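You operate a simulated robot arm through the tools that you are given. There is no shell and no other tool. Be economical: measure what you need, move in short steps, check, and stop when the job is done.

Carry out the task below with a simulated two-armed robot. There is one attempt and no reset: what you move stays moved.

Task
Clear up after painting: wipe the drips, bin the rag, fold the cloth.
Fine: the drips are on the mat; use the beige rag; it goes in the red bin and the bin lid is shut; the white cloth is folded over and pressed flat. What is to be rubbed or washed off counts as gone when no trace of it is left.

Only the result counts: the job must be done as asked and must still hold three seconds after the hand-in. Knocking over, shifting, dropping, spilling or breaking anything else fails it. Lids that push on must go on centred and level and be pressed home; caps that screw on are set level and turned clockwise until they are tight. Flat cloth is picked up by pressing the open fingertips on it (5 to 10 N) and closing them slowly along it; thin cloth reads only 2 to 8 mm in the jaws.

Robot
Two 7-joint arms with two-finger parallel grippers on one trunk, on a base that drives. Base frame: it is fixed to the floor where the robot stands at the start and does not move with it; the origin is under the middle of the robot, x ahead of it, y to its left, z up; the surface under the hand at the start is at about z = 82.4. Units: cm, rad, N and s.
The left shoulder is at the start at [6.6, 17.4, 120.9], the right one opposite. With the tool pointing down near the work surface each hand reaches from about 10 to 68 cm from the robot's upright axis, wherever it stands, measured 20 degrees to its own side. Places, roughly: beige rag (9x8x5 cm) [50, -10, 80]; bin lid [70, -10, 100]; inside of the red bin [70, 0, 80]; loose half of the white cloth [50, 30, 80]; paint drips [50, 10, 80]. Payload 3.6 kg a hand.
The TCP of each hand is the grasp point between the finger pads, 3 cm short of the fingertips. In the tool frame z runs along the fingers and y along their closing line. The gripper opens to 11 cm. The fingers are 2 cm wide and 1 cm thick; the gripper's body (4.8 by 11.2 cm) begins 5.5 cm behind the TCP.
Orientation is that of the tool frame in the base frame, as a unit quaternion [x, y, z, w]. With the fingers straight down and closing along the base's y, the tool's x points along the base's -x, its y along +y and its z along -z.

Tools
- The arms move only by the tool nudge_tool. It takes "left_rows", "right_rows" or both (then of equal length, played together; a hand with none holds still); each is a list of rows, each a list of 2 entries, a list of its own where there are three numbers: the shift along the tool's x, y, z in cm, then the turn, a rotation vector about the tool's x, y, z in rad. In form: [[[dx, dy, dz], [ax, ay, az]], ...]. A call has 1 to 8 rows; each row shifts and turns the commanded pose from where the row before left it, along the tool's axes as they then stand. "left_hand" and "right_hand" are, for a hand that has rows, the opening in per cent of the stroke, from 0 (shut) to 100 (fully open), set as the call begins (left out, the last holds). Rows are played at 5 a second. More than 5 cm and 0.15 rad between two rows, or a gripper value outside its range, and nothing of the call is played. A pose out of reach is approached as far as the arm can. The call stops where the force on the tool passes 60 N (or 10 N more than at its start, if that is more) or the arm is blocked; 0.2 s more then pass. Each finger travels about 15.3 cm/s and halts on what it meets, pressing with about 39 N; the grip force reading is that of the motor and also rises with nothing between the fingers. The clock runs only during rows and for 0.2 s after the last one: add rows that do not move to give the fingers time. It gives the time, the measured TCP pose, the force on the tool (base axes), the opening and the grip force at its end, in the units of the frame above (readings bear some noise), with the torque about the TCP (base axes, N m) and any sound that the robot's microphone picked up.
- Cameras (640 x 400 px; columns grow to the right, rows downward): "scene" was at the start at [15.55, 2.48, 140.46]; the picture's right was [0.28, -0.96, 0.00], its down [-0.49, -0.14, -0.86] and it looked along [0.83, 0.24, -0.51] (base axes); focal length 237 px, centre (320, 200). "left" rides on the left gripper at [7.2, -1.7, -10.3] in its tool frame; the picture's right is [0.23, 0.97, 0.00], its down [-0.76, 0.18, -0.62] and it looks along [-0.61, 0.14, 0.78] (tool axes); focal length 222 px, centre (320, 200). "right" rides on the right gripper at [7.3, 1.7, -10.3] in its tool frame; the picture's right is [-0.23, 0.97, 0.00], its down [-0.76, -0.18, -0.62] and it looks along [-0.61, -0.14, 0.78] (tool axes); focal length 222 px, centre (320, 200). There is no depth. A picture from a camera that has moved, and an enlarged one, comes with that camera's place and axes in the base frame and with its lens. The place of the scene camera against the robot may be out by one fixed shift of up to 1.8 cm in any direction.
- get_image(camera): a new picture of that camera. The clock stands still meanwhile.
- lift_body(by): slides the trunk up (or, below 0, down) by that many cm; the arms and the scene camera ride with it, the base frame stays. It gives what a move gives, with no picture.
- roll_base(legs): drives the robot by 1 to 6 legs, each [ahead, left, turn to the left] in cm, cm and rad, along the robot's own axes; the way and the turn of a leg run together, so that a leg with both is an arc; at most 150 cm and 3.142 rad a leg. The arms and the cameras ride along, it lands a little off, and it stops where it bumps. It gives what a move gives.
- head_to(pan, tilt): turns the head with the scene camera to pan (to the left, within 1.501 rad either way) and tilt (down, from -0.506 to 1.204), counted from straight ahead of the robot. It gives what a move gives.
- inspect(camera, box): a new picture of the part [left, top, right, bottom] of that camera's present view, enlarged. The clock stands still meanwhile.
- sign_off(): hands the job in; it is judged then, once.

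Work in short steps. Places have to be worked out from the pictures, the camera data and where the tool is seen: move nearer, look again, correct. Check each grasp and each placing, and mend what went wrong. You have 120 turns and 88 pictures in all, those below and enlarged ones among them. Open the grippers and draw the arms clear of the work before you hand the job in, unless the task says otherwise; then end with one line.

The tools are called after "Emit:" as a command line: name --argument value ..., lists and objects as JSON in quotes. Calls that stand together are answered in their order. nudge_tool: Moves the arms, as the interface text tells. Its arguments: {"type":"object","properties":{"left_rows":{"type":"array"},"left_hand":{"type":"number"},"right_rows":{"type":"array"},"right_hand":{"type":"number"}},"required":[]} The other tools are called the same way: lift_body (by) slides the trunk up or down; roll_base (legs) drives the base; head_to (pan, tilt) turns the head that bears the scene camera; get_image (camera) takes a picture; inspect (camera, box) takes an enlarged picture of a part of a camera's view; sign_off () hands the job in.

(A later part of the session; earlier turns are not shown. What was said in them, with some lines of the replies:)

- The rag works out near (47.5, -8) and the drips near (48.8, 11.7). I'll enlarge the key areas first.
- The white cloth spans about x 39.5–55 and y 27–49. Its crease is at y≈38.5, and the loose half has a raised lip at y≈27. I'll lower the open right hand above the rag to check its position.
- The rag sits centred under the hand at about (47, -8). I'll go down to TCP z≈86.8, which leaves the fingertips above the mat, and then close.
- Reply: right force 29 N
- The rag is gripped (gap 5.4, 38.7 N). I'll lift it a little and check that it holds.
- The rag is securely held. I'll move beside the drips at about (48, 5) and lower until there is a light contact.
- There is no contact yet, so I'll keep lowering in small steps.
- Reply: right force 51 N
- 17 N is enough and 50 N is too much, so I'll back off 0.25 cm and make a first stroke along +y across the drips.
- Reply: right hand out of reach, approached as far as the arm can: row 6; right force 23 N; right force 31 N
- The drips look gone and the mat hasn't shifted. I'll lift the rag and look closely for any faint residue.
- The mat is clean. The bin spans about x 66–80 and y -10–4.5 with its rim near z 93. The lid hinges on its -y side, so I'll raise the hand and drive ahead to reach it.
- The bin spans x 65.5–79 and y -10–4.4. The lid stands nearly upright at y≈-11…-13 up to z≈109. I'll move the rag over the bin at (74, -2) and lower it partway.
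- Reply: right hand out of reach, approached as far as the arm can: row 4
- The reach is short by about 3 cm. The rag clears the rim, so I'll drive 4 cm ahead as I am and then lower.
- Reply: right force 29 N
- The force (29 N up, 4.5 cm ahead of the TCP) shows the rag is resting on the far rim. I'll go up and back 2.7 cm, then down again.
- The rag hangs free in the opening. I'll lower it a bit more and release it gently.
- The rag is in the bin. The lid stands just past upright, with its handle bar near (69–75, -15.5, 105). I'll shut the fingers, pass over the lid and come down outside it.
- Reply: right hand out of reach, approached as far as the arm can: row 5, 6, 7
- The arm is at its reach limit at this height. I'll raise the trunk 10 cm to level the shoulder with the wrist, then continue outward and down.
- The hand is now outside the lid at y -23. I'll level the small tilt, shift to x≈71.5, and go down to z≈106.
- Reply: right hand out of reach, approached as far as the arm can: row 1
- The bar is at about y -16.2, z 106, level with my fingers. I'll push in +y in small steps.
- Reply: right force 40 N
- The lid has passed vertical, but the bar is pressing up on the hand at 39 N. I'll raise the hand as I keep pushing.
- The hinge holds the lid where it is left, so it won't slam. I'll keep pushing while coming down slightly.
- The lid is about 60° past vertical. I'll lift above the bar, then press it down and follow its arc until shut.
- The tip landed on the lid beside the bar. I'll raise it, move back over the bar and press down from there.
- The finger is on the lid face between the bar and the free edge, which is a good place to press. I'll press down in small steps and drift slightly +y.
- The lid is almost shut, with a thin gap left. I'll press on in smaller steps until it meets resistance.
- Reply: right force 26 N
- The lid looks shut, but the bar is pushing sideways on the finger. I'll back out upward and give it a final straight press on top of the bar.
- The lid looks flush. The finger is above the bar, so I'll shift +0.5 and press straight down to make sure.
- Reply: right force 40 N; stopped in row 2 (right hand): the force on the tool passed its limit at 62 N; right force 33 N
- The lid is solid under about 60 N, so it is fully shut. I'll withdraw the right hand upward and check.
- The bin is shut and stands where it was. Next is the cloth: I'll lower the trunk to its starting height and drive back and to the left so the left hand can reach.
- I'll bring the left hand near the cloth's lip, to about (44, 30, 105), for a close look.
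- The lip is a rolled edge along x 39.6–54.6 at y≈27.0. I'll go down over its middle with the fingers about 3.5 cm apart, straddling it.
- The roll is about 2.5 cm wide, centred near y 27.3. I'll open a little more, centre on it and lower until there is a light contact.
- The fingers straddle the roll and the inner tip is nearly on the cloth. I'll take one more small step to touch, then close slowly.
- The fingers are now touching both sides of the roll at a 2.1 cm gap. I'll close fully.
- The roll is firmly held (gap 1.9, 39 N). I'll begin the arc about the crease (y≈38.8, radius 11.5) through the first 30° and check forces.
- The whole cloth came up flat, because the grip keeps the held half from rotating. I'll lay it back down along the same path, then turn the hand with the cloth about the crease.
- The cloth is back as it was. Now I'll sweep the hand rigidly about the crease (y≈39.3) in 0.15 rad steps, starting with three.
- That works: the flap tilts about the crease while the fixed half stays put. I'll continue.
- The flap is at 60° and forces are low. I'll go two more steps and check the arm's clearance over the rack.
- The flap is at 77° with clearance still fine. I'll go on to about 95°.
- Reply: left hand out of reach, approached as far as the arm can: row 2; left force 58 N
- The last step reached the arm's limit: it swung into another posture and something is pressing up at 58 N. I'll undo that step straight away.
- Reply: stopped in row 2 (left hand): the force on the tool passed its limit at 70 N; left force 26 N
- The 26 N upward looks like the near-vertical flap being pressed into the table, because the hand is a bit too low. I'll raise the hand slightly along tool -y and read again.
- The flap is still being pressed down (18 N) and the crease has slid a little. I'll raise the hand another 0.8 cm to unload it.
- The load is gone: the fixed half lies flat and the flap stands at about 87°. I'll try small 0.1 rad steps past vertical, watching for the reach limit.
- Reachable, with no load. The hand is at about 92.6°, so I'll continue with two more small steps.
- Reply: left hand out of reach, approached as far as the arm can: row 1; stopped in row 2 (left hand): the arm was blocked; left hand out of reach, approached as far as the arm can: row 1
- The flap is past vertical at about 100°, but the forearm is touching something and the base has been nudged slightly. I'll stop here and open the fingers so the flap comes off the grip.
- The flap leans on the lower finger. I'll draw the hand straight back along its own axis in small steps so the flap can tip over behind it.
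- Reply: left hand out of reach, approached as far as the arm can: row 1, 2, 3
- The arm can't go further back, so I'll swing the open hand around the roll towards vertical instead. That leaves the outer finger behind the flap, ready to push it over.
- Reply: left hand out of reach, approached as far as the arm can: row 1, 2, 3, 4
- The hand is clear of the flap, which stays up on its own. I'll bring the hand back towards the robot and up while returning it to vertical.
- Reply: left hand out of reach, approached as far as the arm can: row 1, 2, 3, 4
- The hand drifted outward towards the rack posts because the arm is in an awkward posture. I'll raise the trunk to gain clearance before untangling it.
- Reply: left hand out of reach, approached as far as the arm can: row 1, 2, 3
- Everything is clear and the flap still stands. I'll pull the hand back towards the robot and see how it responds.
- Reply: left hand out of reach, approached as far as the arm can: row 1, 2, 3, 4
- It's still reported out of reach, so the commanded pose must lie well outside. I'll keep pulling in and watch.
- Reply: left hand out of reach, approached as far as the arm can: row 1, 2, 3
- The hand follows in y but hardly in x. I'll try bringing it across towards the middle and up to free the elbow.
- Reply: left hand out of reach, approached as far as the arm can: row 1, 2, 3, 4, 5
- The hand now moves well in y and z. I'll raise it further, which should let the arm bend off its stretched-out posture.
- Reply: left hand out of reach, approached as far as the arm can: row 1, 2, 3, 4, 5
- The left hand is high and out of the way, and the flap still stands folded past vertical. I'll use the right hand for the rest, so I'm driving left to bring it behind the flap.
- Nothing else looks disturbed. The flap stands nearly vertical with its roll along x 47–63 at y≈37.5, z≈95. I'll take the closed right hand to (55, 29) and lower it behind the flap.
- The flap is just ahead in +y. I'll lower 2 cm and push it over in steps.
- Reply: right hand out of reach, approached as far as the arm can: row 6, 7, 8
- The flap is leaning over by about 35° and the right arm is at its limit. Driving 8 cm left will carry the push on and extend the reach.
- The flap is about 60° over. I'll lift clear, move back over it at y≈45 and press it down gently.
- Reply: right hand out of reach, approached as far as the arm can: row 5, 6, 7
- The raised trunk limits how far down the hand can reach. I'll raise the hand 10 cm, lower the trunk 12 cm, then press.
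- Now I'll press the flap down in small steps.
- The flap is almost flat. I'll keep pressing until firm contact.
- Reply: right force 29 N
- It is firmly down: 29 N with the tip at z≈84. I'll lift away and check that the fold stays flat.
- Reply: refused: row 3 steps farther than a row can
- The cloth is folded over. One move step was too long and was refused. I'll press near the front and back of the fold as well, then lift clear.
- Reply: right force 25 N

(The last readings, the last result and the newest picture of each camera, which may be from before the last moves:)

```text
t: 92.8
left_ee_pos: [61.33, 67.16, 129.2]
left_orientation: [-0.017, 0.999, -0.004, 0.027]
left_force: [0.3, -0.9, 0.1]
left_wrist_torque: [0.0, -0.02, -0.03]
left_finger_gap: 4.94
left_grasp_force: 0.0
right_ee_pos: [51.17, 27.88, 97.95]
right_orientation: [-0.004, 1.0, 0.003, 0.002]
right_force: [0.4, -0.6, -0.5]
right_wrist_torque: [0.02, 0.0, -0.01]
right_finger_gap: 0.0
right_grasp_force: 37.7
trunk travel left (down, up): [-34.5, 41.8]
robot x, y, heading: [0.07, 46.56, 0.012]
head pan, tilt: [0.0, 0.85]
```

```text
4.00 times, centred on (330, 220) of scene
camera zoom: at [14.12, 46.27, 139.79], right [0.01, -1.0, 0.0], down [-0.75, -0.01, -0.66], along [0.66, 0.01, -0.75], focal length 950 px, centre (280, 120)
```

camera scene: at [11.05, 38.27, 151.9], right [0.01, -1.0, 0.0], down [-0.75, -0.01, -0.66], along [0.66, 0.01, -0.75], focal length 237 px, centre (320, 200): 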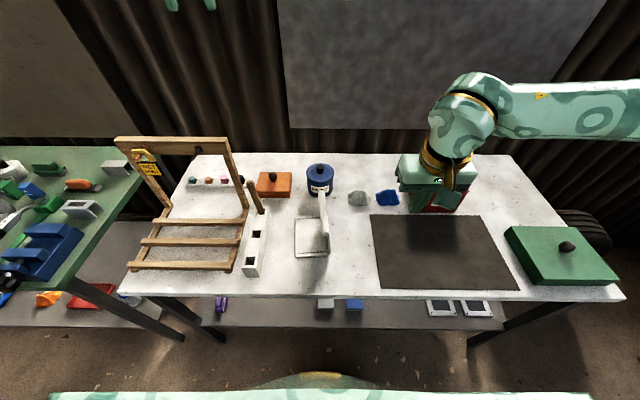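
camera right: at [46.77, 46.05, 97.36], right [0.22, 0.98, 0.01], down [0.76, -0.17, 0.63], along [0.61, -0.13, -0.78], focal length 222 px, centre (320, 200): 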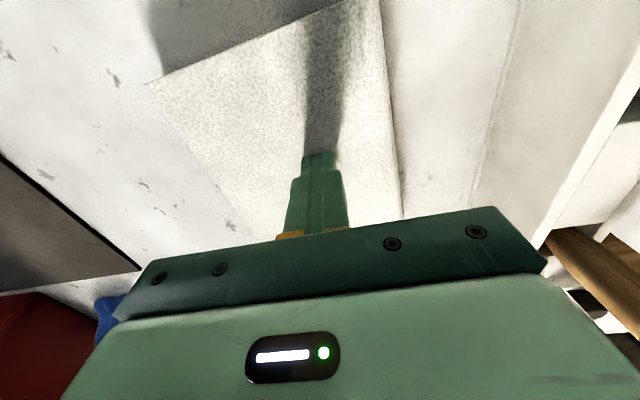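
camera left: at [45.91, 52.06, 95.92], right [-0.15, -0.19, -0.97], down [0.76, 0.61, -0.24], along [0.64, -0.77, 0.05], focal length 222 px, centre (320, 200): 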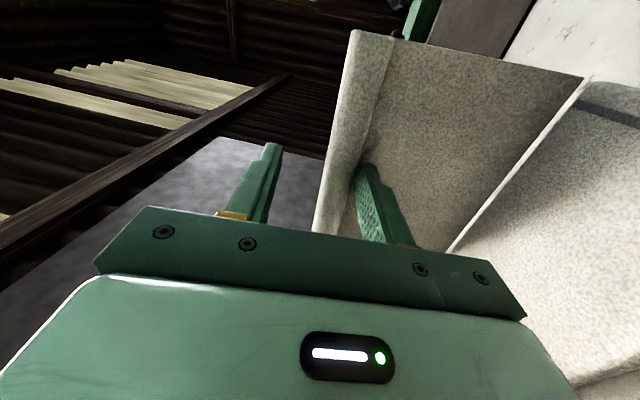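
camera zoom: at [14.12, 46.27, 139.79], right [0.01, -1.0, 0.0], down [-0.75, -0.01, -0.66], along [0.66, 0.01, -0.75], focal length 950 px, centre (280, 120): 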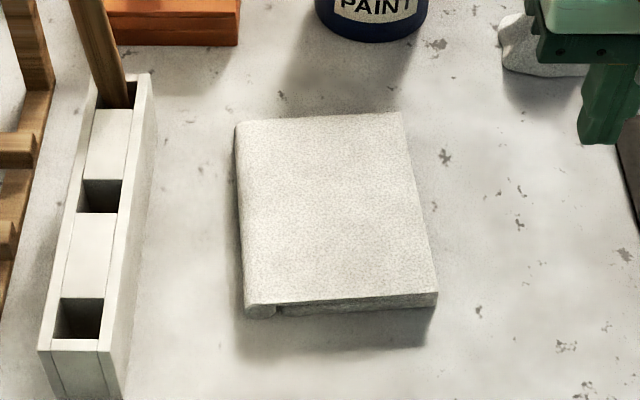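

The cloth is folded and flat, and nothing around it has moved. I'll raise and open the right hand, back the robot off and take a final look.

Emit:
nudge_tool --right_rows '[[[0, 0, -4], [0, 0, 0]], [[0, 0, -4], [0, 0, 0]], [[2, -3, -2], [0, 0, 0]], [[2, -3, 0], [0, 0, 0]]]' --right_hand 100

Emit:
lift_body --by 10

Emit:
roll_base --legs '[[-15, 0, 0]]'

Emit:
head_to --pan -0.1 --tilt 0.7

Emit:
get_image --camera "scene"

```text
t: 93.8
left_ee_pos: [61.35, 67.33, 129.26]
left_orientation: [-0.017, 0.999, -0.005, 0.027]
left_force: [-0.5, -0.5, -0.1]
left_wrist_torque: [0.02, -0.01, 0.03]
left_finger_gap: 4.95
left_grasp_force: 0.1
right_ee_pos: [47.17, 21.81, 107.78]
right_orientation: [-0.004, 1.0, 0.002, 0.002]
right_force: [0.0, 0.4, -0.1]
right_wrist_torque: [-0.01, 0.01, -0.02]
right_finger_gap: 11.01
right_grasp_force: 0.0
trunk travel left (down, up): [-34.5, 41.8]
robot x, y, heading: [0.55, 45.96, 0.01]
head pan, tilt: [0.0, 0.85]
```

```text
t: 95.2
left_ee_pos: [59.02, 67.26, 142.27]
left_orientation: [-0.016, 0.998, -0.005, 0.054]
left_force: [-0.5, 0.9, -0.8]
left_wrist_torque: [-0.01, 0.04, 0.01]
left_finger_gap: 4.95
left_grasp_force: 0.0
right_ee_pos: [47.23, 21.93, 117.75]
right_orientation: [-0.004, 1.0, 0.002, 0.001]
right_force: [0.7, 0.2, -0.1]
right_wrist_torque: [-0.01, 0.01, -0.02]
right_finger_gap: 10.99
right_grasp_force: 0.0
trunk travel left (down, up): [-44.5, 31.8]
robot x, y, heading: [0.71, 46.09, 0.01]
head pan, tilt: [0.0, 0.85]
```

```text
t: 96.5
left_ee_pos: [44.06, 67.15, 142.31]
left_orientation: [-0.017, 0.998, -0.005, 0.053]
left_force: [0.2, 0.8, 0.6]
left_wrist_torque: [0.01, -0.04, -0.03]
left_finger_gap: 4.94
left_grasp_force: 0.0
right_ee_pos: [32.26, 21.77, 117.87]
right_orientation: [-0.004, 1.0, 0.001, 0.001]
right_force: [-0.9, -0.2, -0.1]
right_wrist_torque: [0.0, -0.02, -0.01]
right_finger_gap: 10.95
right_grasp_force: 0.1
trunk travel left (down, up): [-44.5, 31.8]
robot x, y, heading: [-14.73, 45.92, 0.014]
head pan, tilt: [0.0, 0.85]
```

```text
t: 97.2
left_ee_pos: [43.99, 67.08, 142.33]
left_orientation: [-0.017, 0.998, -0.004, 0.054]
left_force: [0.2, -0.5, -0.1]
left_wrist_torque: [-0.04, -0.01, -0.02]
left_finger_gap: 4.94
left_grasp_force: 0.0
right_ee_pos: [32.25, 21.72, 117.9]
right_orientation: [-0.005, 1.0, 0.002, 0.002]
right_force: [-0.3, -0.1, 0.3]
right_wrist_torque: [0.01, -0.01, 0.0]
right_finger_gap: 10.98
right_grasp_force: 0.1
trunk travel left (down, up): [-44.5, 31.8]
robot x, y, heading: [-14.46, 45.98, 0.011]
head pan, tilt: [-0.099, 0.7]
```

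```text
8 pictures are left
camera scene: at [-3.04, 45.33, 151.11], right [-0.09, -1.0, 0.0], down [-0.64, 0.06, -0.76], along [0.76, -0.07, -0.64], focal length 237 px, centre (320, 200)
```

scene: 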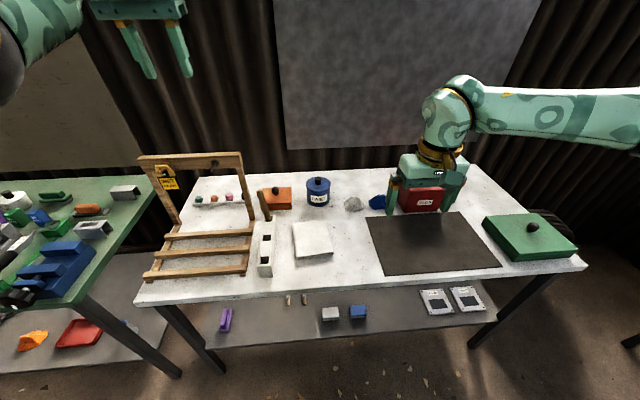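

The overall view looks right. I'll zoom in on the small items on the lower shelf and on the bin to be sure nothing fell.

Emit:
inspect --camera "scene" --box '[130, 150, 380, 330]'

Emit:
inspect --camera "scene" --box '[340, 150, 520, 280]'

```text
2.22 times, centred on (255, 240) of scene
camera zoom: at [-3.04, 45.33, 151.11], right [-0.09, -1.0, 0.0], down [-0.64, 0.06, -0.76], along [0.76, -0.07, -0.64], focal length 528 px, centre (464, 111)
```

zoom: 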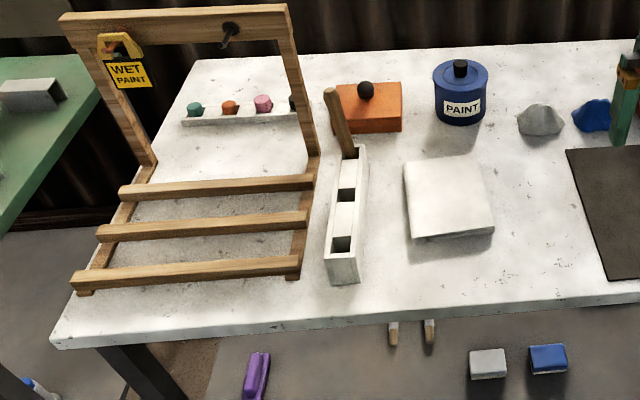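

```text
3.08 times, centred on (430, 215) of scene
camera zoom: at [-3.04, 45.33, 151.11], right [-0.09, -1.0, 0.0], down [-0.64, 0.06, -0.76], along [0.76, -0.07, -0.64], focal length 730 px, centre (-18, 154)
```

zoom: 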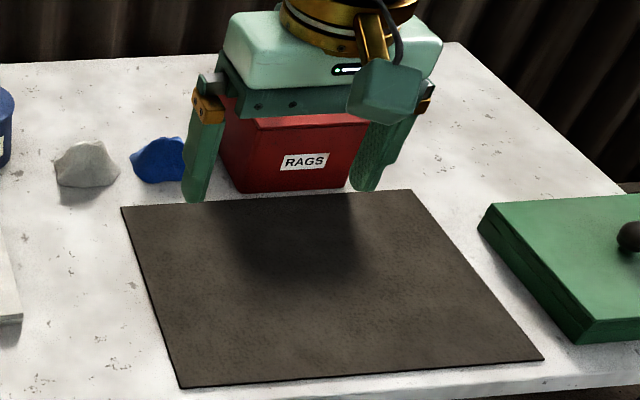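

The mat is clean, the bin is shut, the cloth is folded flat, and everything else is standing, so I'm handing in. The brushes on the shelf lie neatly side by side, seen only now because the robot stands further back.

Emit:
sign_off

```text
The job is handed in.
```

The drips are wiped off the mat, the beige rag is in the red bin with its lid shut, and the white cloth is folded over and pressed flat, though it now lies about 7 cm further back on the table than where it started.
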